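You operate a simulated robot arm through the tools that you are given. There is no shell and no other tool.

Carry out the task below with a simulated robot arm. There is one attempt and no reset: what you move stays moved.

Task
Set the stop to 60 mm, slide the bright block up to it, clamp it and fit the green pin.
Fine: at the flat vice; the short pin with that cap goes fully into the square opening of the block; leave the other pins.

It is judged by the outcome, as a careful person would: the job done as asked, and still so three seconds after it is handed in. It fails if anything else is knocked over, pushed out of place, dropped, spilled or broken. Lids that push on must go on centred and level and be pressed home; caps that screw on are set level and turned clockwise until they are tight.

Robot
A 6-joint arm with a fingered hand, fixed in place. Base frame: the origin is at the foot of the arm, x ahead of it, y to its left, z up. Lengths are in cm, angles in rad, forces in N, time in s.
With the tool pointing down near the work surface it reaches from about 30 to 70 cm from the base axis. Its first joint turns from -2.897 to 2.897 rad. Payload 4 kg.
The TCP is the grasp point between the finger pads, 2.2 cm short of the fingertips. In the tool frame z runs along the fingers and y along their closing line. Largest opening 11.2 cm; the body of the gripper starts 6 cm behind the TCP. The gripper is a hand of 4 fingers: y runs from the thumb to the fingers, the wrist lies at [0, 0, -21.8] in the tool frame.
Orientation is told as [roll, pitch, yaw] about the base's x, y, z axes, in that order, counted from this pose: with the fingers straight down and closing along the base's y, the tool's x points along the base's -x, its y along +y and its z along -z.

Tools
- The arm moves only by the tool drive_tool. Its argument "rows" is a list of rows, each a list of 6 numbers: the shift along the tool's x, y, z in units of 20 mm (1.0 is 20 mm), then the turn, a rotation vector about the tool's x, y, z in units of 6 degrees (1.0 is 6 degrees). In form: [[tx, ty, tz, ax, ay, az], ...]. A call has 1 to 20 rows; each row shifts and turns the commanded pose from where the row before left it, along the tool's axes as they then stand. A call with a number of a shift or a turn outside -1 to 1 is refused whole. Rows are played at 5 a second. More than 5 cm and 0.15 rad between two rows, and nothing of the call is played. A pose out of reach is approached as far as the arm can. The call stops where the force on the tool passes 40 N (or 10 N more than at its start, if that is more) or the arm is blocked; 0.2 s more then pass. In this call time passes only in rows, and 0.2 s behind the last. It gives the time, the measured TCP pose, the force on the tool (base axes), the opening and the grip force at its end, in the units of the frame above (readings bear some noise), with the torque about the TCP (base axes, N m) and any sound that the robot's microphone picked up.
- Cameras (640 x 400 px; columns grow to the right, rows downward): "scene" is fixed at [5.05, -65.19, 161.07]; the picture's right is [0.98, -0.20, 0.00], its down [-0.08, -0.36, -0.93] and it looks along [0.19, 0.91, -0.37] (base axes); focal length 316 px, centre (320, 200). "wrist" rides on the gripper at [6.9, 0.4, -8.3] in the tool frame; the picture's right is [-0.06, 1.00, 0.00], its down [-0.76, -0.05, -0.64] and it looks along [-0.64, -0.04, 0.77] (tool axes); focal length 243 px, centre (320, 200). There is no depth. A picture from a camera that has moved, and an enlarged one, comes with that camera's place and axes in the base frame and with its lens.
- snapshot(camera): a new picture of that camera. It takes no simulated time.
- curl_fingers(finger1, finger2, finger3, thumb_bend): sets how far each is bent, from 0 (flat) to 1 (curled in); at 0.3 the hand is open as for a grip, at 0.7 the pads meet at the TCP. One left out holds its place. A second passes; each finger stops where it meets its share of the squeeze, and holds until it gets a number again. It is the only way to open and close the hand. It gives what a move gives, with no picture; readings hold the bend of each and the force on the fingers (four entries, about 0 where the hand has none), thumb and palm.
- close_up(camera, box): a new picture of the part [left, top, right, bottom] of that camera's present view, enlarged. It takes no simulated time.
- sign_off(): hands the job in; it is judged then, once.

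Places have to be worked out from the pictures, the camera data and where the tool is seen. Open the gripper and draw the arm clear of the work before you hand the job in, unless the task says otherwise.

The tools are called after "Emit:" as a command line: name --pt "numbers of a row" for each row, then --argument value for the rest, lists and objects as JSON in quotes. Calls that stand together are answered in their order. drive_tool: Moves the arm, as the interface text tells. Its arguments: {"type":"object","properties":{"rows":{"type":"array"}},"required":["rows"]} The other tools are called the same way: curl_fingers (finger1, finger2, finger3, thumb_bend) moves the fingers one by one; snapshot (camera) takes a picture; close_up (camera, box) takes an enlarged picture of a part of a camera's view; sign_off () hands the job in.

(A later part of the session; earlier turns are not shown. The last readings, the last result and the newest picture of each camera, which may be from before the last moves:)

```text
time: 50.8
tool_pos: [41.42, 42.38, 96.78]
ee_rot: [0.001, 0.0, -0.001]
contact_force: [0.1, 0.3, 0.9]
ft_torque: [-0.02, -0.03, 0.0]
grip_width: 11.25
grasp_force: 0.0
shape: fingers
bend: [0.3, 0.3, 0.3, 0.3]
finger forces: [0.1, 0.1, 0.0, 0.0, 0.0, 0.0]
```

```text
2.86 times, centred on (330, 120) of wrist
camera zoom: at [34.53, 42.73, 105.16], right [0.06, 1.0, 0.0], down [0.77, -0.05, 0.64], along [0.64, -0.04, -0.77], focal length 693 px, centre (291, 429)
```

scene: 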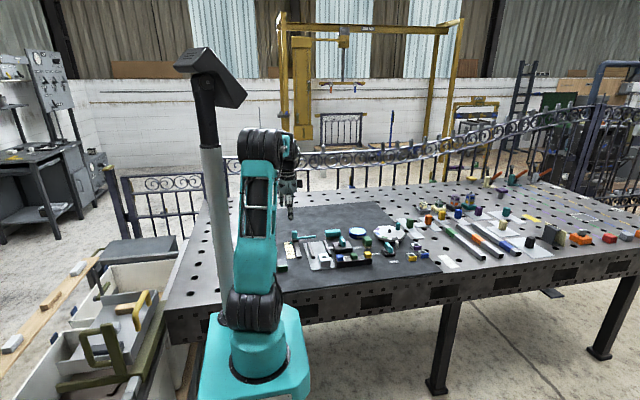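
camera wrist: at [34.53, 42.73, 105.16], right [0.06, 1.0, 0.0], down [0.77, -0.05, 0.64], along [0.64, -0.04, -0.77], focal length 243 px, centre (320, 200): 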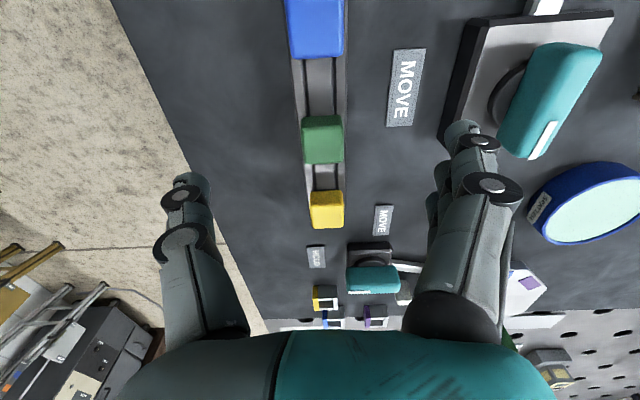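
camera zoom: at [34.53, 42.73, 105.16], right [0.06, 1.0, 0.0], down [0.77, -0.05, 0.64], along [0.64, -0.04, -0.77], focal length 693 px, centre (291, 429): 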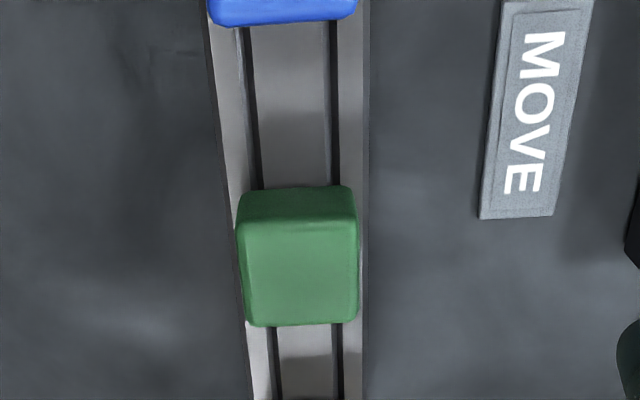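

The cap centre is about (41.6, 42.45) with its top near z 91.4. I'll curl the outer two fingers out of the way and use only the thumb and middle finger, which keeps clear of the neighbouring pins and later of the stop bar.

Emit:
curl_fingers --finger1 1.0 --finger2 0.5 --finger3 1.0 --thumb_bend 0.5

Emit:
drive_tool --pt "-0.09 0.04 0.5 0 0 0" --pt "0 0 0.6 0 0 0" --pt "0 0 0.6 0 0 0"

Emit:
snapshot --camera "wrist"

Emit:
close_up --camera "scene" --box '[330, 225, 390, 275]'

```text
time: 51.8
tool_pos: [41.34, 42.3, 96.81]
ee_rot: [-0.001, 0.001, -0.001]
contact_force: [0.3, 0.5, 0.0]
ft_torque: [0.01, 0.01, 0.03]
grip_width: 3.8
grasp_force: 0.0
shape: fingers
bend: [1.0, 0.5, 1.0, 0.5]
finger forces: [0.0, 0.0, 0.0, 0.1, 0.1, 0.1]
```

```text
time: 52.6
tool_pos: [41.56, 42.57, 93.3]
ee_rot: [-0.001, 0.002, 0.0]
contact_force: [-0.5, 0.2, 0.0]
ft_torque: [-0.01, -0.01, 0.01]
grip_width: 3.79
grasp_force: 0.0
shape: fingers
bend: [1.0, 0.5, 1.0, 0.5]
finger forces: [0.0, 0.0, 0.0, 0.0, 0.0, 0.0]
```

```text
taken
camera wrist: at [34.74, 42.88, 101.69], right [0.06, 1.0, 0.0], down [0.77, -0.05, 0.64], along [0.64, -0.04, -0.77], focal length 243 px, centre (320, 200)
```

wrist: 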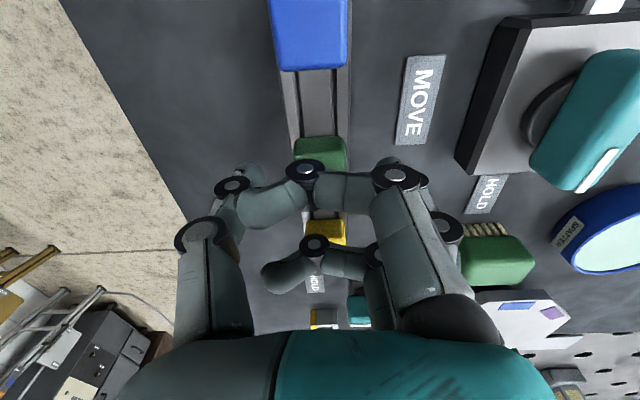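

```text
8.00 times, centred on (360, 250) of scene
camera zoom: at [5.05, -65.19, 161.07], right [0.98, -0.2, 0.0], down [-0.08, -0.36, -0.93], along [0.19, 0.91, -0.37], focal length 2528 px, centre (0, -200)
```

zoom: 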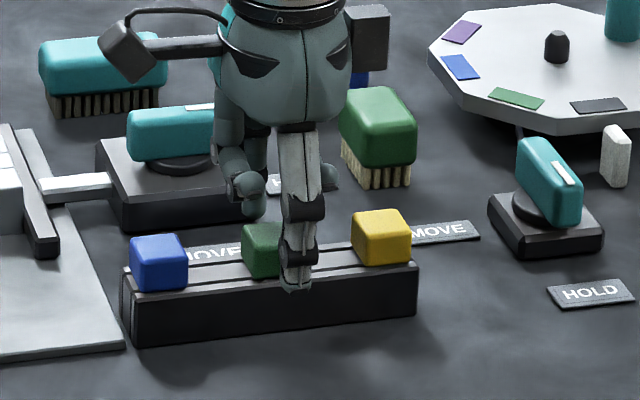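

The curled finger blocks my view. I'll rise, set the outer fingers to the open pose instead (they clear everything at 0.3), and come back down.

Emit:
drive_tool --pt "0.05 -0.05 -0.9 0 0 0" --pt "0 0 -0.9 0 0 0" --pt "0 0 -0.4 0 0 0"

Emit:
curl_fingers --finger1 0.3 --finger2 0.5 --finger3 0.3 --thumb_bend 0.5

Emit:
drive_tool --pt "0 0 0.6 0 0 0" --pt "0 0 0.6 0 0 0" --pt "0 0 0.6 0 0 0"

Emit:
snapshot --camera "wrist"

Emit:
close_up --camera "wrist" --box '[210, 90, 430, 250]'

```text
time: 53.4
tool_pos: [41.54, 42.48, 97.74]
ee_rot: [-0.001, 0.001, 0.0]
contact_force: [0.3, 0.1, -0.4]
ft_torque: [-0.05, 0.02, 0.0]
grip_width: 3.77
grasp_force: 0.2
shape: fingers
bend: [1.0, 0.5, 1.0, 0.5]
finger forces: [0.0, 0.1, 0.0, 0.0, 0.0, 0.0]
```

```text
time: 54.4
tool_pos: [41.45, 42.38, 97.71]
ee_rot: [0.0, 0.002, -0.001]
contact_force: [1.1, 0.8, -0.3]
ft_torque: [0.05, 0.0, 0.0]
grip_width: 8.53
grasp_force: 0.0
shape: fingers
bend: [0.3, 0.5, 0.3, 0.5]
finger forces: [0.0, 0.0, 0.0, 0.0, 0.1, 0.0]
```

```text
time: 55.2
tool_pos: [41.37, 42.55, 94.09]
ee_rot: [0.0, 0.0, 0.002]
contact_force: [0.6, 0.3, 0.0]
ft_torque: [0.02, 0.02, -0.01]
grip_width: 8.54
grasp_force: 0.1
shape: fingers
bend: [0.3, 0.5, 0.3, 0.5]
finger forces: [0.1, 0.0, 0.0, 0.1, 0.1, 0.0]
```

```text
taken
camera wrist: at [34.54, 42.82, 102.42], right [0.06, 1.0, 0.0], down [0.77, -0.05, 0.64], along [0.64, -0.04, -0.77], focal length 243 px, centre (320, 200)
```

wrist: 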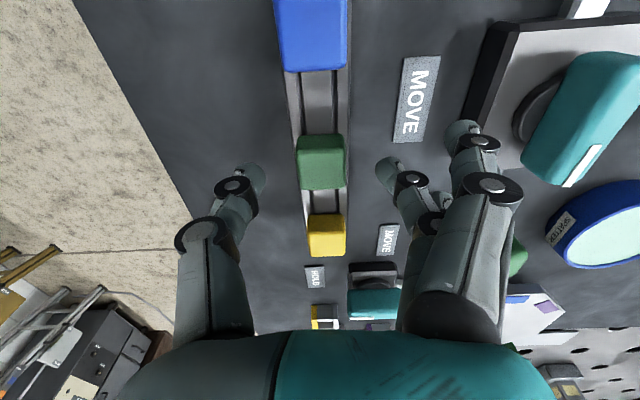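

```text
2.50 times, centred on (320, 170) of wrist
camera zoom: at [34.54, 42.82, 102.42], right [0.06, 1.0, 0.0], down [0.77, -0.05, 0.64], along [0.64, -0.04, -0.77], focal length 606 px, centre (320, 275)
```

zoom: 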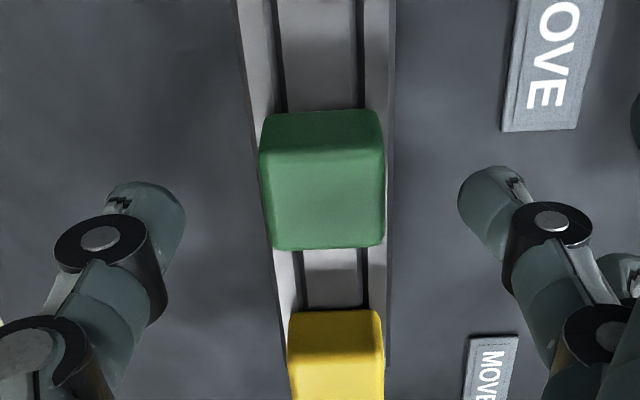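

The cap is nicely centred between thumb and middle finger. I'll lower 1.6 cm and close on it.

Emit:
drive_tool --pt "-0.05 0 0.4 0 0 0" --pt "0 0 0.4 0 0 0"

Emit:
close_up --camera "wrist" --box '[210, 90, 430, 250]'

Emit:
close_up --camera "scene" --box '[335, 235, 385, 270]'

```text
time: 55.8
tool_pos: [41.59, 42.48, 92.48]
ee_rot: [0.0, -0.001, -0.001]
contact_force: [0.0, 0.4, -0.4]
ft_torque: [-0.02, 0.01, 0.0]
grip_width: 8.52
grasp_force: 0.0
shape: fingers
bend: [0.3, 0.5, 0.3, 0.5]
finger forces: [0.0, 0.0, 0.1, 0.0, 0.0, 0.0]
```

```text
2.50 times, centred on (320, 170) of wrist
camera zoom: at [34.75, 42.78, 100.85], right [0.06, 1.0, 0.0], down [0.77, -0.05, 0.64], along [0.64, -0.04, -0.77], focal length 606 px, centre (320, 275)
```

zoom: 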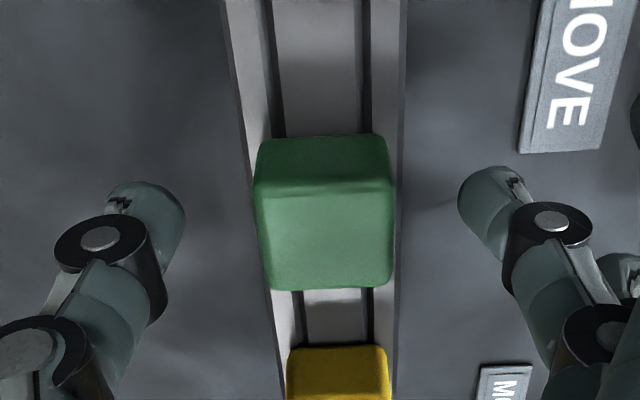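

```text
11.43 times, centred on (360, 252) of scene
camera zoom: at [5.05, -65.19, 161.07], right [0.98, -0.2, 0.0], down [-0.08, -0.36, -0.93], along [0.19, 0.91, -0.37], focal length 3611 px, centre (-137, -400)
```

zoom: 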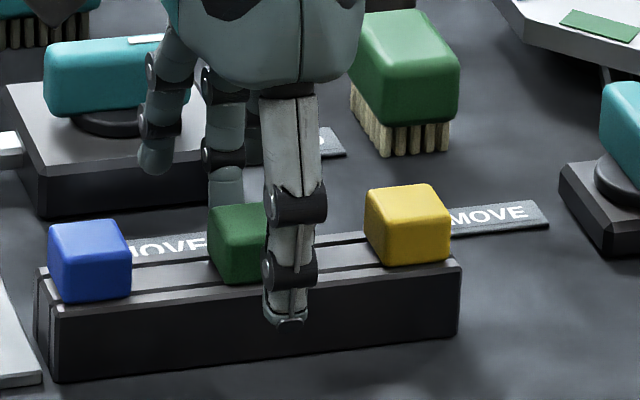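

Alignment is good. Closing the thumb and middle finger on the cap.

Emit:
curl_fingers --finger2 0.75 --thumb_bend 0.75

Emit:
close_up --camera "wrist" --box '[210, 90, 430, 250]'

Emit:
close_up --camera "scene" --box '[335, 235, 385, 270]'

```text
time: 56.8
tool_pos: [41.53, 42.46, 92.58]
ee_rot: [-0.002, 0.003, -0.002]
contact_force: [0.8, -1.5, 0.1]
ft_torque: [-0.02, -0.01, 0.04]
grip_width: 6.29
grasp_force: 8.5
shape: fingers
bend: [0.3, 0.61, 0.3, 0.68]
finger forces: [0.0, 8.1, 0.0, 0.0, 9.5, 0.0]
```

```text
2.50 times, centred on (320, 170) of wrist
camera zoom: at [34.74, 42.78, 100.85], right [0.06, 1.0, 0.0], down [0.77, -0.05, 0.64], along [0.64, -0.04, -0.77], focal length 606 px, centre (320, 275)
```

zoom: 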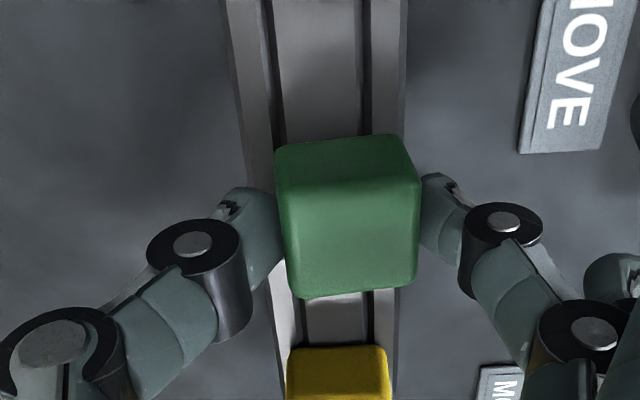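

```text
11.43 times, centred on (360, 252) of scene
camera zoom: at [5.05, -65.19, 161.07], right [0.98, -0.2, 0.0], down [-0.08, -0.36, -0.93], along [0.19, 0.91, -0.37], focal length 3611 px, centre (-137, -400)
```

zoom: 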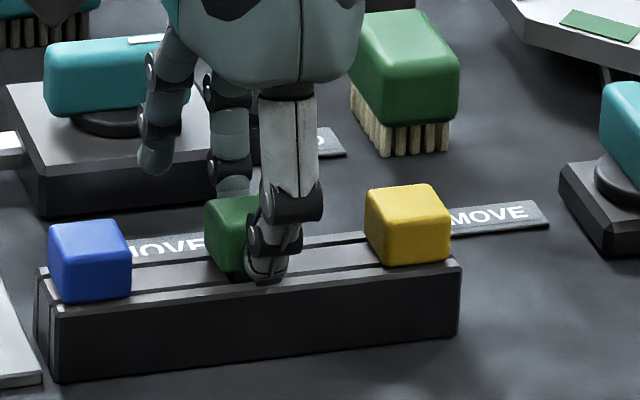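

The thumb pushed the cap about 0.5 cm towards +y and leaned it. I'll reopen and re-grip, setting the thumb to a symmetric position first.

Emit:
curl_fingers --finger2 0.5 --thumb_bend 0.5

Emit:
close_up --camera "wrist" --box '[210, 90, 430, 250]'

Emit:
close_up --camera "scene" --box '[335, 235, 385, 270]'

```text
time: 57.8
tool_pos: [41.61, 42.4, 92.46]
ee_rot: [0.001, 0.001, 0.0]
contact_force: [-0.2, 1.1, 0.4]
ft_torque: [0.02, -0.01, 0.02]
grip_width: 8.45
grasp_force: 0.0
shape: fingers
bend: [0.3, 0.5, 0.3, 0.5]
finger forces: [0.0, 0.0, 0.0, 0.1, 0.0, 0.0]
```

```text
2.50 times, centred on (320, 170) of wrist
camera zoom: at [34.74, 42.78, 100.84], right [0.06, 1.0, 0.0], down [0.77, -0.05, 0.64], along [0.64, -0.04, -0.77], focal length 606 px, centre (320, 275)
```

zoom: 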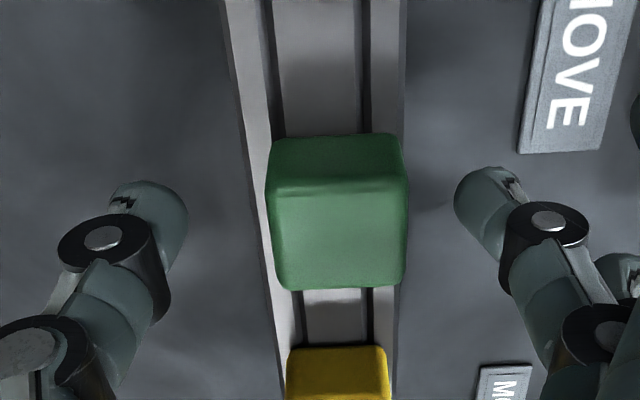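

```text
11.43 times, centred on (360, 252) of scene
camera zoom: at [5.05, -65.19, 161.07], right [0.98, -0.2, 0.0], down [-0.08, -0.36, -0.93], along [0.19, 0.91, -0.37], focal length 3611 px, centre (-137, -400)
```

zoom: 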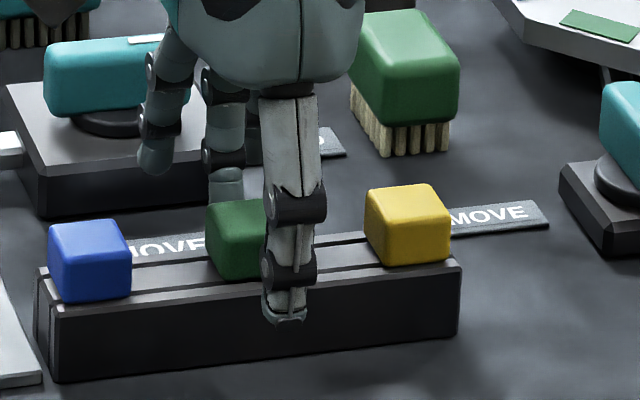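

The pin is upright again, shifted about 0.3 cm to +y. I'll re-centre on it, bring both digits to near contact, then squeeze with the finger.

Emit:
drive_tool --pt "0 0.15 0.05 0 0 0"

Emit:
curl_fingers --finger2 0.62 --thumb_bend 0.62

Emit:
close_up --camera "wrist" --box '[210, 90, 430, 250]'

```text
time: 58.2
tool_pos: [41.6, 42.7, 92.38]
ee_rot: [-0.003, 0.003, -0.001]
contact_force: [0.5, -0.4, 0.0]
ft_torque: [0.0, 0.02, -0.01]
grip_width: 8.47
grasp_force: 0.1
shape: fingers
bend: [0.3, 0.5, 0.3, 0.5]
finger forces: [0.0, 0.0, 0.0, 0.0, 0.0, 0.0]
```

```text
time: 59.2
tool_pos: [41.67, 42.73, 92.46]
ee_rot: [0.0, 0.002, -0.001]
contact_force: [0.4, -0.2, -0.1]
ft_torque: [0.02, 0.01, 0.0]
grip_width: 6.99
grasp_force: 0.8
shape: fingers
bend: [0.3, 0.61, 0.3, 0.61]
finger forces: [0.0, 0.8, 0.0, 0.1, 0.6, 0.0]
```

```text
2.50 times, centred on (320, 170) of wrist
camera zoom: at [34.77, 43.1, 100.74], right [0.06, 1.0, 0.0], down [0.77, -0.05, 0.64], along [0.64, -0.04, -0.77], focal length 606 px, centre (320, 275)
```

zoom: 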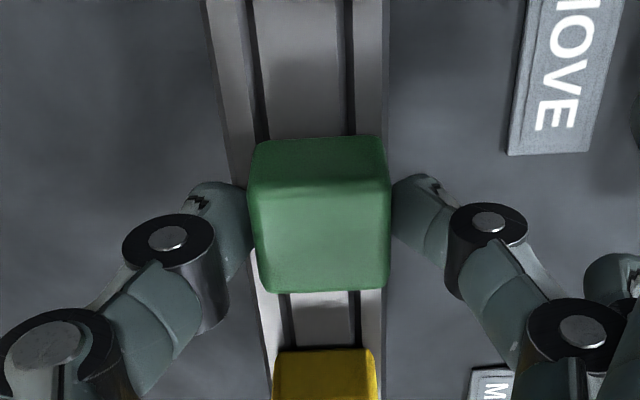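

Symmetric contact now, at 0.61/0.61. I'll squeeze both equally, a bit more.

Emit:
curl_fingers --finger2 0.66 --thumb_bend 0.66

Emit:
close_up --camera "wrist" --box '[210, 90, 430, 250]'

```text
time: 60.2
tool_pos: [41.75, 42.79, 92.36]
ee_rot: [0.001, 0.002, 0.0]
contact_force: [-0.6, -0.9, 0.2]
ft_torque: [-0.04, -0.02, -0.02]
grip_width: 6.84
grasp_force: 3.2
shape: fingers
bend: [0.3, 0.61, 0.3, 0.64]
finger forces: [0.1, 3.0, 0.1, 0.0, 3.7, 0.0]
```

```text
2.50 times, centred on (320, 170) of wrist
camera zoom: at [34.77, 43.09, 100.73], right [0.06, 1.0, 0.0], down [0.77, -0.05, 0.64], along [0.64, -0.04, -0.77], focal length 606 px, centre (320, 275)
```

zoom: 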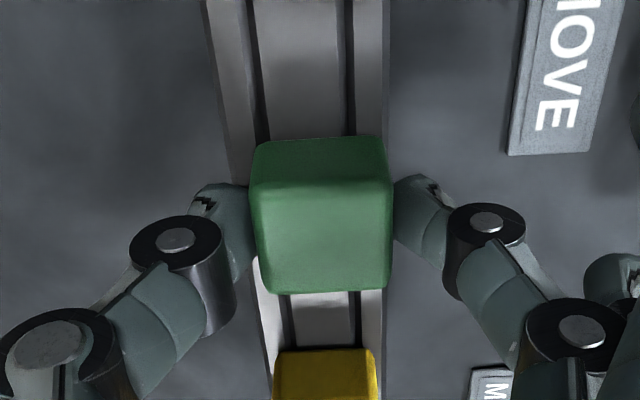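

The grip is about 3 N and the cap stayed upright. I'll add a little more squeeze from the finger side.

Emit:
curl_fingers --finger2 0.69

Emit:
close_up --camera "wrist" --box '[210, 90, 430, 250]'

```text
time: 61.2
tool_pos: [41.58, 42.7, 92.44]
ee_rot: [0.0, 0.0, 0.0]
contact_force: [1.2, 0.0, 0.3]
ft_torque: [0.03, 0.01, -0.04]
grip_width: 6.81
grasp_force: 4.1
shape: fingers
bend: [0.3, 0.62, 0.3, 0.64]
finger forces: [0.1, 4.2, 0.0, 0.0, 4.2, 0.0]
```

```text
2.50 times, centred on (320, 170) of wrist
camera zoom: at [34.77, 43.1, 100.73], right [0.06, 1.0, 0.0], down [0.77, -0.05, 0.64], along [0.64, -0.04, -0.77], focal length 606 px, centre (320, 275)
```

zoom: 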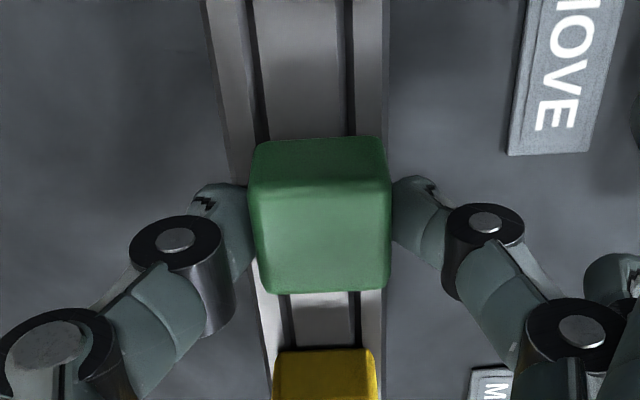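

Grip is balanced at 4.2 N on each side. Lifting slowly out of the rack.

Emit:
drive_tool --pt "0 0 -0.3 0 0 0" --pt "0 0 -0.5 0 0 0" --pt "0 0 -0.6 0 0 0" --pt "0 0 -0.7 0 0 0" --pt "0 0 -0.8 0 0 0"

Emit:
snapshot --camera "wrist"

Emit:
close_up --camera "scene" --box '[330, 215, 390, 265]'

```text
time: 62.4
tool_pos: [41.62, 42.71, 98.26]
ee_rot: [0.0, 0.004, 0.0]
contact_force: [0.4, -0.1, -1.2]
ft_torque: [-0.02, 0.0, -0.01]
grip_width: 6.82
grasp_force: 4.2
shape: fingers
bend: [0.3, 0.62, 0.3, 0.64]
finger forces: [0.1, 4.2, 0.0, 0.0, 4.2, 0.0]
```

```text
taken
camera wrist: at [34.71, 43.05, 106.56], right [0.06, 1.0, 0.0], down [0.77, -0.05, 0.64], along [0.64, -0.04, -0.77], focal length 243 px, centre (320, 200)
```

wrist: 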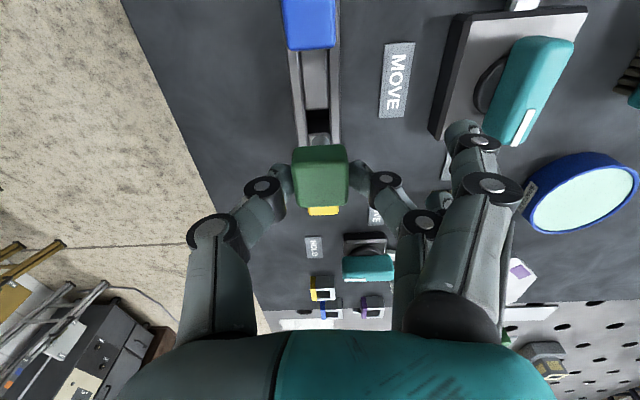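

```text
8.00 times, centred on (360, 240) of scene
camera zoom: at [5.05, -65.19, 161.07], right [0.98, -0.2, 0.0], down [-0.08, -0.36, -0.93], along [0.19, 0.91, -0.37], focal length 2528 px, centre (0, -120)
```

zoom: 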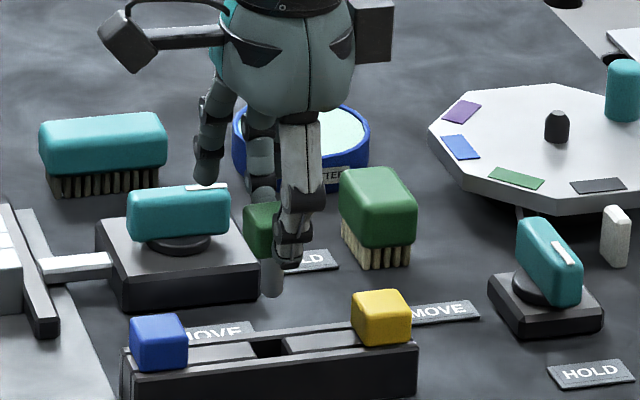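

The pin came out cleanly. I'll zoom in on its shank and how it hangs.

Emit:
close_up --camera "scene" --box '[355, 235, 375, 255]'

Emit:
close_up --camera "wrist" --box '[260, 90, 380, 230]'

```text
16.00 times, centred on (365, 245) of scene
camera zoom: at [5.05, -65.19, 161.07], right [0.98, -0.2, 0.0], down [-0.08, -0.36, -0.93], along [0.19, 0.91, -0.37], focal length 5055 px, centre (-400, -520)
```

zoom: 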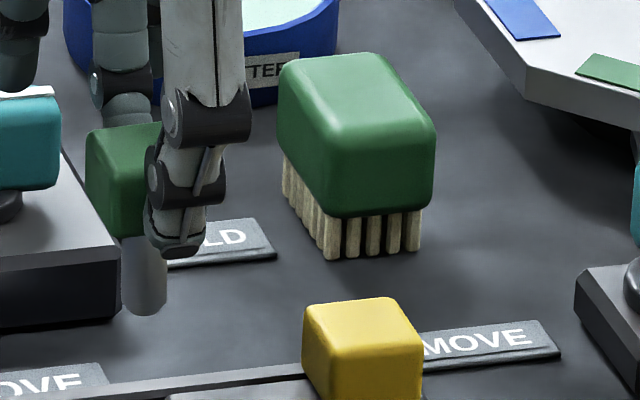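

```text
2.86 times, centred on (320, 160) of wrist
camera zoom: at [34.71, 43.05, 106.56], right [0.06, 1.0, 0.0], down [0.77, -0.05, 0.64], along [0.64, -0.04, -0.77], focal length 693 px, centre (320, 314)
```

zoom: 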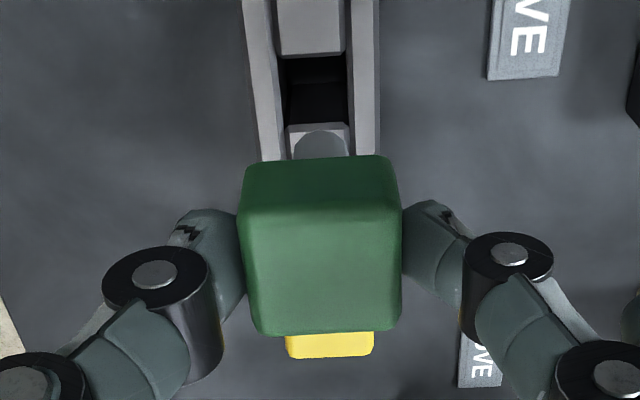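

The shank is a plain rod of about 1.15 cm diameter and 2.2 cm length, hanging straight in the grip. I'll carry it high to just beside the vice, so the camera can see the block's opening.

Emit:
drive_tool --pt "0 0 -0.5 0 0 0" --pt "0.3 0.4 -0.4 0 0 0" --pt "0.5 0.8 0 0 0 0" --pt "0.5 0.8 0 0 0 0" --pt "0.5 0.8 0 0 0 0" --pt "0.5 0.8 0 0 0 0" --pt "0.5 0.8 0 0 0 0" --pt "0.5 0.8 0 0 0 0" --pt "0.3 0.6 0 0 0 0" --pt "0.2 0.35 0 0 0 0"

Emit:
snapshot --camera "wrist"

Emit:
close_up --camera "wrist" --box '[230, 0, 430, 130]'

Emit:
close_up --camera "scene" --box '[295, 210, 365, 265]'

```text
time: 64.6
tool_pos: [33.99, 54.87, 99.87]
ee_rot: [-0.001, 0.003, -0.001]
contact_force: [0.1, 0.1, -1.4]
ft_torque: [-0.01, 0.0, 0.01]
grip_width: 6.83
grasp_force: 5.1
shape: fingers
bend: [0.3, 0.62, 0.3, 0.64]
finger forces: [0.0, 4.3, 0.1, 0.0, 4.2, 0.0]
```

```text
taken
camera wrist: at [27.09, 55.31, 108.36], right [0.06, 1.0, 0.0], down [0.77, -0.05, 0.64], along [0.64, -0.04, -0.77], focal length 243 px, centre (320, 200)
```

wrist: 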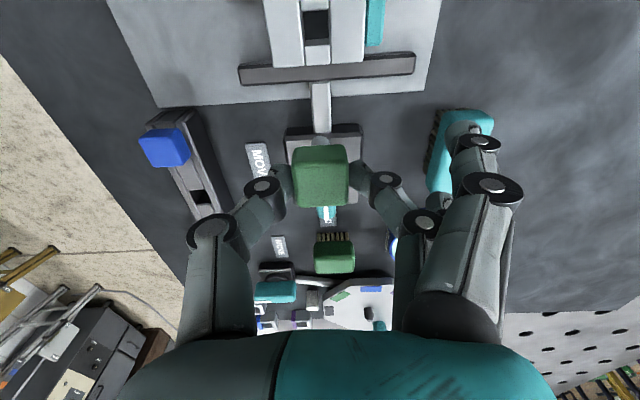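

```text
3.08 times, centred on (330, 65) of wrist
camera zoom: at [27.09, 55.31, 108.36], right [0.06, 1.0, 0.0], down [0.77, -0.05, 0.64], along [0.64, -0.04, -0.77], focal length 746 px, centre (289, 615)
```

zoom: 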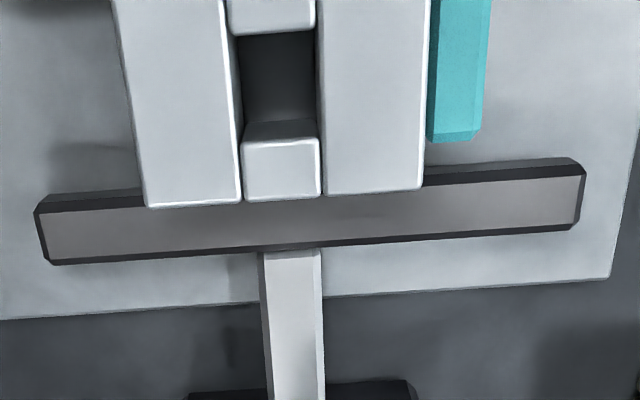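

```text
7.27 times, centred on (330, 238) of scene
camera zoom: at [5.05, -65.19, 161.07], right [0.98, -0.2, 0.0], down [-0.08, -0.36, -0.93], along [0.19, 0.91, -0.37], focal length 2298 px, centre (247, -73)
```

zoom: 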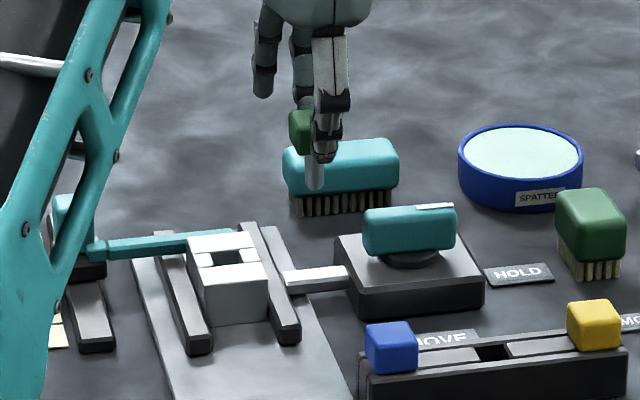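

Before inserting, I want to check whether the block still touches the bar after clamping. I'll shift +y so the camera looks straight along the contact.

Emit:
drive_tool --pt "0.3 0.5 0 0 0 0" --pt "0.3 0.5 0 0 0 0" --pt "0 0.4 0 0 0 0"

Emit:
close_up --camera "wrist" --box '[250, 0, 390, 100]'

Emit:
close_up --camera "wrist" --box '[290, 0, 350, 60]'

```text
time: 65.4
tool_pos: [32.78, 57.71, 100.01]
ee_rot: [0.0, 0.003, 0.001]
contact_force: [-0.1, 0.6, -1.3]
ft_torque: [0.01, 0.02, 0.0]
grip_width: 6.83
grasp_force: 4.5
shape: fingers
bend: [0.3, 0.62, 0.3, 0.64]
finger forces: [0.0, 4.3, 0.0, 0.1, 4.2, 0.0]
```

```text
4.00 times, centred on (320, 50) of wrist
camera zoom: at [25.97, 58.12, 108.39], right [0.06, 1.0, 0.0], down [0.77, -0.05, 0.64], along [0.64, -0.04, -0.77], focal length 970 px, centre (320, 800)
```

zoom: 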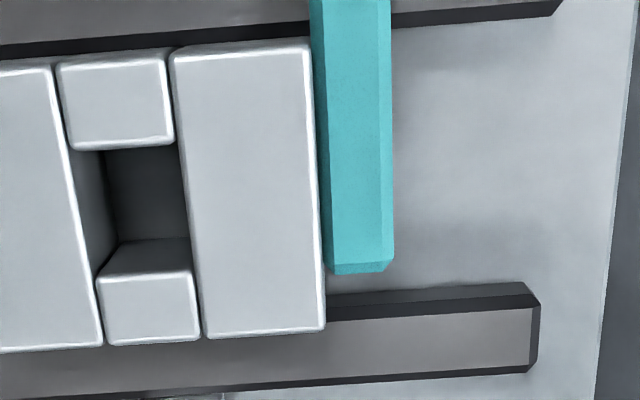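

```text
6.67 times, centred on (320, 30) of wrist
camera zoom: at [25.97, 58.12, 108.39], right [0.06, 1.0, 0.0], down [0.77, -0.05, 0.64], along [0.64, -0.04, -0.77], focal length 1618 px, centre (320, 1333)
```

zoom: 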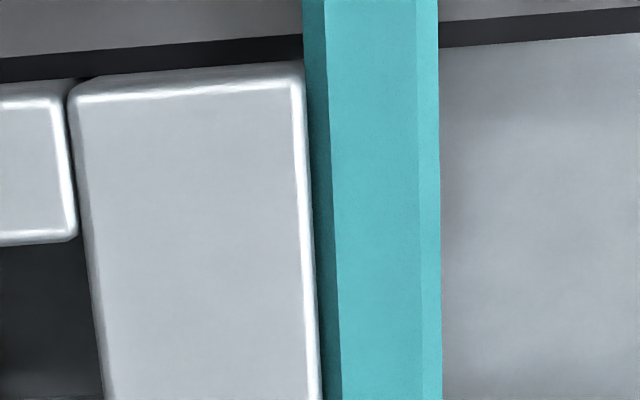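

The block and bar edges coincide with no visible gap, and the opening's centre is at about (28.6, 54.95). I'll move the pin above it and descend until the shank tip is just above the block.

Emit:
drive_tool --pt "0.5 -0.35 0 0 0 0" --pt "0.5 -0.35 0 0 0 0" --pt "0.5 -0.35 0 0 0 0" --pt "0.5 -0.33 0 0 0 0" --pt "0.03 0 0.5 0 0 0" --pt "0 0 0.5 0 0 0" --pt "0 0 0.4 0 0 0"

Emit:
snapshot --camera "wrist"

Emit:
close_up --camera "wrist" --box '[240, 60, 400, 220]'

Emit:
close_up --camera "scene" --box '[295, 215, 345, 255]'

```text
time: 67.0
tool_pos: [28.7, 54.91, 97.37]
ee_rot: [0.0, 0.001, -0.002]
contact_force: [-0.8, -0.2, -1.0]
ft_torque: [-0.02, 0.04, 0.04]
grip_width: 6.84
grasp_force: 3.9
shape: fingers
bend: [0.3, 0.62, 0.3, 0.64]
finger forces: [0.0, 4.1, 0.1, 0.1, 4.2, 0.0]
```

```text
taken
camera wrist: at [21.86, 55.33, 105.63], right [0.06, 1.0, 0.0], down [0.77, -0.05, 0.64], along [0.64, -0.04, -0.77], focal length 243 px, centre (320, 200)
```

wrist: 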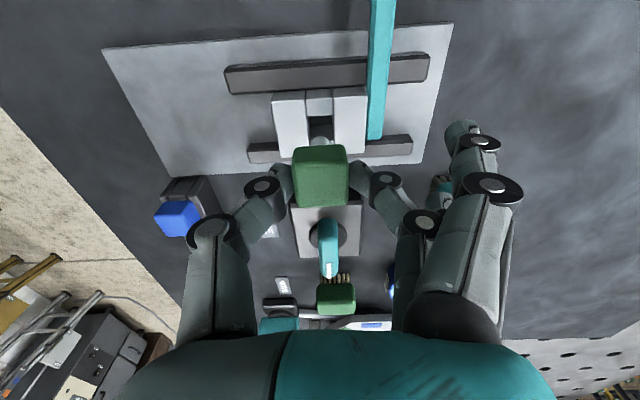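

```text
2.50 times, centred on (320, 140) of wrist
camera zoom: at [21.86, 55.33, 105.63], right [0.06, 1.0, 0.0], down [0.77, -0.05, 0.64], along [0.64, -0.04, -0.77], focal length 606 px, centre (320, 350)
```

zoom: 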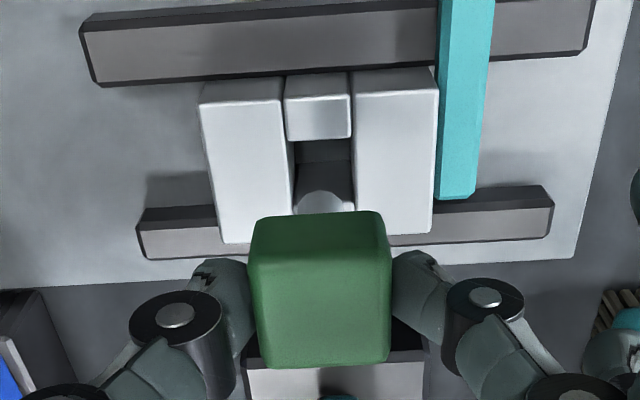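

```text
10.00 times, centred on (320, 235) of scene
camera zoom: at [5.05, -65.19, 161.07], right [0.98, -0.2, 0.0], down [-0.08, -0.36, -0.93], along [0.19, 0.91, -0.37], focal length 3160 px, centre (320, -150)
```

zoom: 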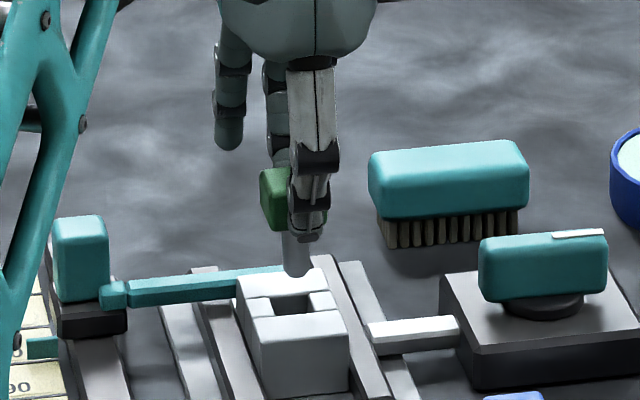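

The shank is nearly over the opening; small corrections of -0.1 cm in x and y, then lower further and recheck.

Emit:
drive_tool --pt "0.05 -0.05 0.3 0 0 0" --pt "0 0 0.3 0 0 0" --pt "0 0 0.2 0 0 0"

Emit:
close_up --camera "wrist" --box '[240, 60, 400, 220]'

Emit:
close_up --camera "scene" --box '[305, 230, 335, 255]'

```text
time: 67.8
tool_pos: [28.65, 55.01, 95.73]
ee_rot: [0.001, 0.001, 0.0]
contact_force: [0.5, 0.9, -1.4]
ft_torque: [-0.02, -0.05, 0.03]
grip_width: 6.84
grasp_force: 4.5
shape: fingers
bend: [0.3, 0.62, 0.3, 0.64]
finger forces: [0.0, 4.2, 0.1, 0.0, 4.2, 0.0]
```

```text
2.50 times, centred on (320, 140) of wrist
camera zoom: at [21.84, 55.28, 103.98], right [0.06, 1.0, 0.0], down [0.77, -0.05, 0.64], along [0.64, -0.04, -0.77], focal length 606 px, centre (320, 350)
```

zoom: 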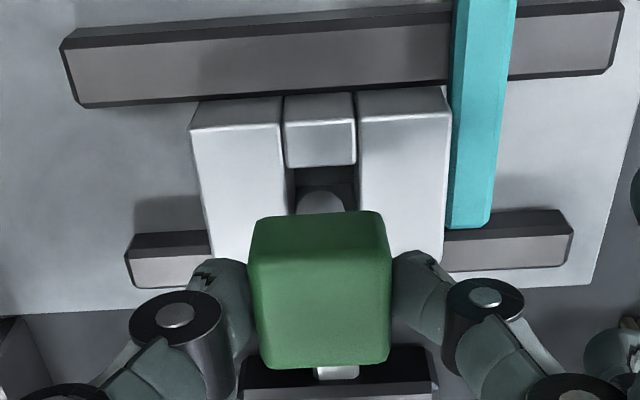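

```text
16.00 times, centred on (320, 242) of scene
camera zoom: at [5.05, -65.19, 161.07], right [0.98, -0.2, 0.0], down [-0.08, -0.36, -0.93], along [0.19, 0.91, -0.37], focal length 5055 px, centre (320, -480)
```

zoom: 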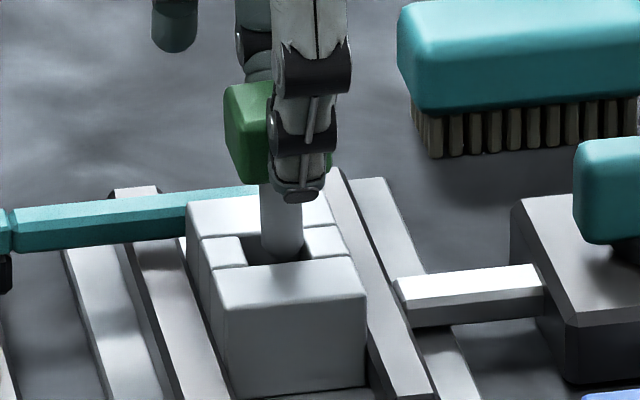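

The tip is over the opening. One more -0.08 cm in x, then I'll lower slowly into it and watch the forces.

Emit:
drive_tool --pt "0.04 0 0.1 0 0 0" --pt "0 0 0.2 0 0 0" --pt "0 0 0.2 0 0 0" --pt "0 0 0.2 0 0 0"

Emit:
close_up --camera "wrist" --box '[240, 60, 400, 220]'

Emit:
close_up --camera "scene" --box '[305, 230, 335, 255]'

```text
time: 68.8
tool_pos: [28.56, 54.91, 94.33]
ee_rot: [-0.001, 0.002, 0.001]
contact_force: [0.4, -0.6, -0.7]
ft_torque: [0.05, 0.0, -0.03]
grip_width: 6.85
grasp_force: 4.4
shape: fingers
bend: [0.3, 0.62, 0.3, 0.64]
finger forces: [0.0, 4.2, 0.0, 0.0, 4.2, 0.0]
```

```text
2.50 times, centred on (320, 140) of wrist
camera zoom: at [21.66, 55.27, 102.61], right [0.06, 1.0, 0.0], down [0.77, -0.05, 0.64], along [0.64, -0.04, -0.77], focal length 606 px, centre (320, 350)
```

zoom: 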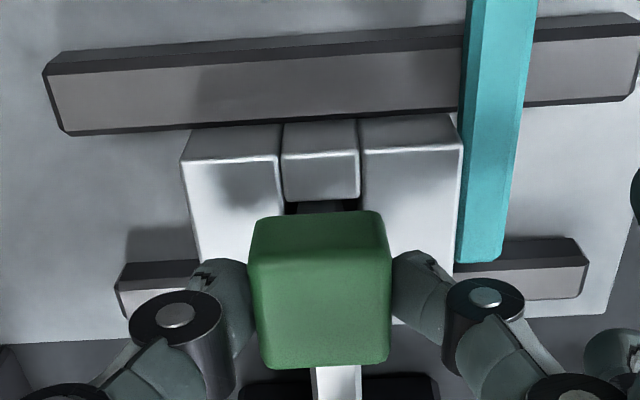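

```text
16.00 times, centred on (320, 242) of scene
camera zoom: at [5.05, -65.19, 161.07], right [0.98, -0.2, 0.0], down [-0.08, -0.36, -0.93], along [0.19, 0.91, -0.37], focal length 5055 px, centre (320, -480)
```

zoom: 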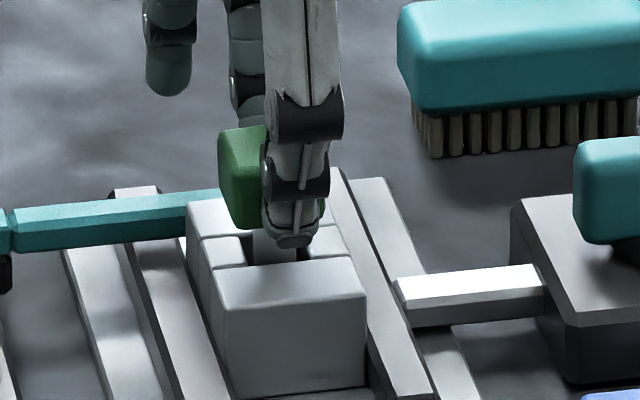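

The shank is entering the opening without contact. Continuing down in small steps.

Emit:
drive_tool --pt "0 0 0.15 0 0 0" --pt "0 0 0.15 0 0 0" --pt "0 0 0.15 0 0 0" --pt "0 0 0.15 0 0 0" --pt "0 0 0.1 0 0 0"

Emit:
close_up --camera "wrist" --box '[240, 60, 400, 220]'

Emit:
close_up --camera "scene" --box '[305, 230, 335, 255]'

```text
time: 70.0
tool_pos: [28.58, 54.96, 92.92]
ee_rot: [0.002, -0.001, 0.003]
contact_force: [-0.6, -0.5, 8.4]
ft_torque: [-0.15, 0.03, -0.01]
grip_width: 6.84
grasp_force: 8.6
shape: fingers
bend: [0.3, 0.63, 0.3, 0.64]
finger forces: [0.0, 6.2, 0.0, 0.0, 11.7, 0.0]
```

```text
2.50 times, centred on (320, 140) of wrist
camera zoom: at [21.7, 55.32, 101.29], right [0.06, 1.0, 0.0], down [0.77, -0.05, 0.64], along [0.64, -0.04, -0.77], focal length 606 px, centre (320, 350)
```

zoom: 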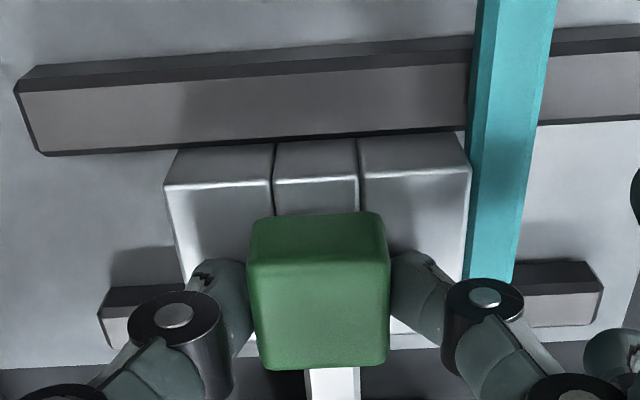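

```text
16.00 times, centred on (320, 242) of scene
camera zoom: at [5.05, -65.19, 161.07], right [0.98, -0.2, 0.0], down [-0.08, -0.36, -0.93], along [0.19, 0.91, -0.37], focal length 5055 px, centre (320, -480)
```

zoom: 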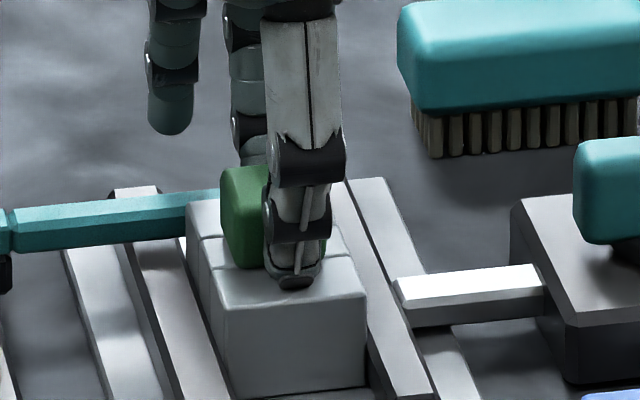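

I have contact: the thumb tip is resting on the block's top (8 N), with the cap at or very near seated. I'll rise 3 mm to unload, release the cap, and check how far it dropped.

Emit:
drive_tool --pt "0 0 -0.15 0 0 0"

Emit:
curl_fingers --finger2 0.58 --thumb_bend 0.58

Emit:
close_up --camera "wrist" --box '[240, 60, 400, 220]'

Emit:
close_up --camera "scene" --box '[305, 230, 335, 255]'

```text
time: 70.4
tool_pos: [28.6, 54.98, 93.15]
ee_rot: [0.0, 0.001, 0.001]
contact_force: [-0.6, 0.3, -1.5]
ft_torque: [-0.02, 0.0, -0.02]
grip_width: 6.85
grasp_force: 3.6
shape: fingers
bend: [0.3, 0.63, 0.3, 0.64]
finger forces: [0.0, 4.1, 0.0, 0.0, 4.1, 0.1]
```

```text
time: 71.4
tool_pos: [28.69, 55.06, 93.27]
ee_rot: [0.002, 0.002, 0.001]
contact_force: [0.7, 0.9, -0.1]
ft_torque: [-0.01, 0.03, -0.04]
grip_width: 7.48
grasp_force: 0.0
shape: fingers
bend: [0.3, 0.57, 0.3, 0.57]
finger forces: [0.0, 0.0, 0.0, 0.0, 0.0, 0.1]
```

```text
2.50 times, centred on (320, 140) of wrist
camera zoom: at [21.67, 55.34, 101.5], right [0.06, 1.0, 0.0], down [0.77, -0.05, 0.64], along [0.64, -0.04, -0.77], focal length 606 px, centre (320, 350)
```

zoom: 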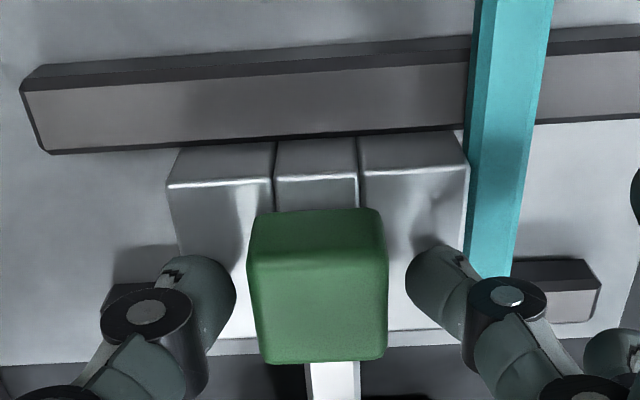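

```text
16.00 times, centred on (320, 242) of scene
camera zoom: at [5.05, -65.19, 161.07], right [0.98, -0.2, 0.0], down [-0.08, -0.36, -0.93], along [0.19, 0.91, -0.37], focal length 5055 px, centre (320, -480)
```

zoom: 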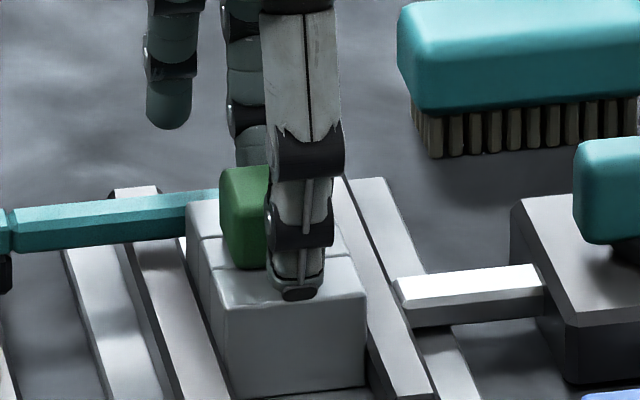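

Released, and the digits are clear of the cap. I'll rise straight up, then inspect the seating.

Emit:
drive_tool --pt "0 0 -0.3 0 0 0" --pt "0 0 -0.6 0 0 0" --pt "0 0 -0.9 0 0 0" --pt "0 0 -0.9 0 0 0" --pt "0 0 -0.9 0 0 0"

Emit:
curl_fingers --finger2 0.3 --thumb_bend 0.3

Emit:
snapshot --camera "wrist"

Emit:
close_up --camera "wrist" --box '[260, 60, 380, 180]'

Emit:
close_up --camera "scene" --box '[305, 230, 335, 255]'

```text
time: 72.6
tool_pos: [28.65, 54.93, 100.31]
ee_rot: [0.0, 0.002, 0.002]
contact_force: [-0.2, -0.4, -0.2]
ft_torque: [-0.01, 0.01, 0.0]
grip_width: 7.46
grasp_force: 0.0
shape: fingers
bend: [0.3, 0.57, 0.3, 0.57]
finger forces: [0.0, 0.0, 0.0, 0.0, 0.0, 0.0]
```

```text
time: 73.6
tool_pos: [28.54, 54.87, 100.38]
ee_rot: [-0.001, 0.001, -0.001]
contact_force: [-0.4, 0.2, 0.0]
ft_torque: [0.02, -0.03, 0.0]
grip_width: 11.27
grasp_force: 0.1
shape: fingers
bend: [0.3, 0.3, 0.3, 0.3]
finger forces: [0.0, 0.0, 0.0, 0.0, 0.0, 0.1]
```

```text
taken
camera wrist: at [21.67, 55.27, 108.66], right [0.06, 1.0, 0.0], down [0.77, -0.05, 0.64], along [0.64, -0.04, -0.77], focal length 243 px, centre (320, 200)
```

wrist: 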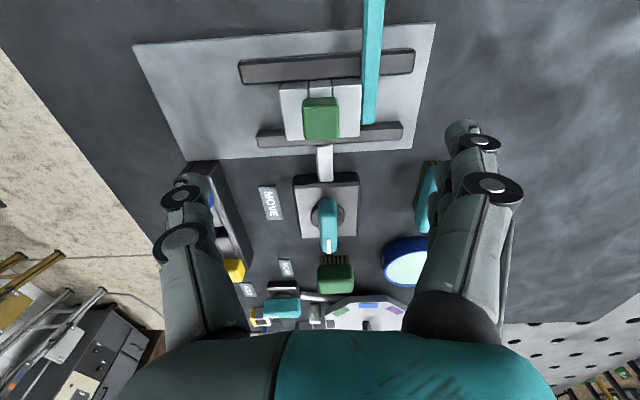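

```text
3.33 times, centred on (320, 120) of wrist
camera zoom: at [21.67, 55.27, 108.66], right [0.06, 1.0, 0.0], down [0.77, -0.05, 0.64], along [0.64, -0.04, -0.77], focal length 809 px, centre (320, 467)
```

zoom: 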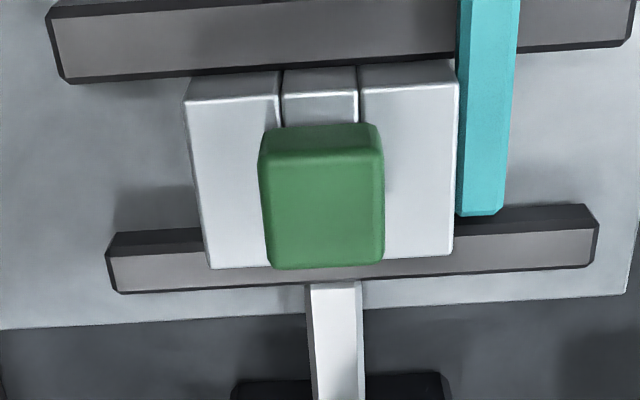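

```text
16.00 times, centred on (320, 242) of scene
camera zoom: at [5.05, -65.19, 161.07], right [0.98, -0.2, 0.0], down [-0.08, -0.36, -0.93], along [0.19, 0.91, -0.37], focal length 5055 px, centre (320, -480)
```

zoom: 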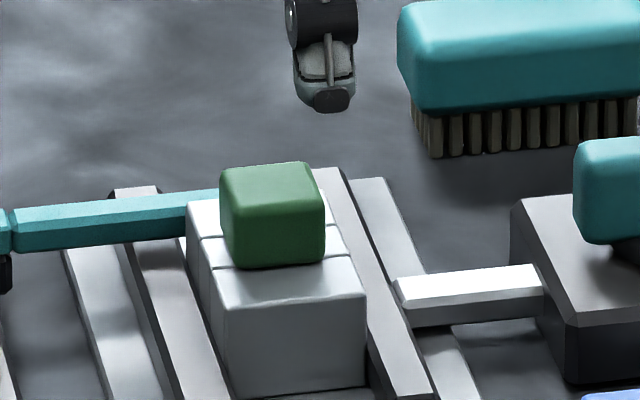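

The cap appears to sit on the block. I'll look more closely for any gap or tilt.

Emit:
close_up --camera "scene" --box '[312, 236, 332, 256]'

Emit:
close_up --camera "wrist" --box '[285, 70, 365, 150]'

```text
16.00 times, centred on (322, 246) of scene
camera zoom: at [5.05, -65.19, 161.07], right [0.98, -0.2, 0.0], down [-0.08, -0.36, -0.93], along [0.19, 0.91, -0.37], focal length 5055 px, centre (288, -536)
```

zoom: 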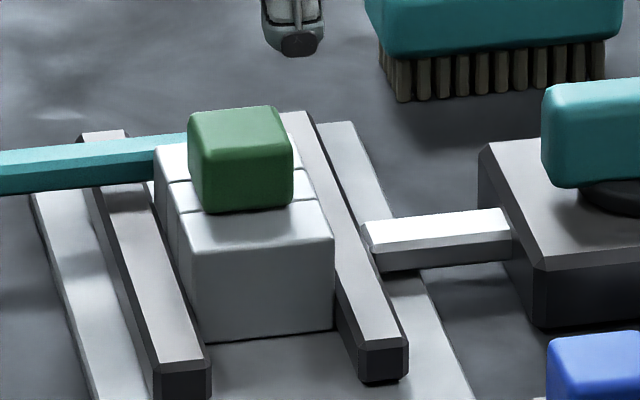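

```text
5.00 times, centred on (325, 110) of wrist
camera zoom: at [21.67, 55.27, 108.66], right [0.06, 1.0, 0.0], down [0.77, -0.05, 0.64], along [0.64, -0.04, -0.77], focal length 1213 px, centre (295, 650)
```

zoom: 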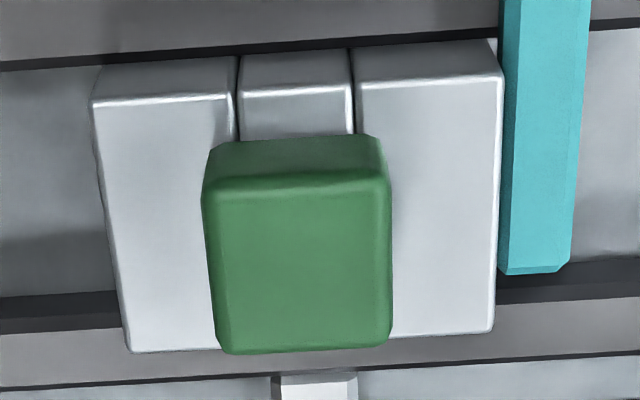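

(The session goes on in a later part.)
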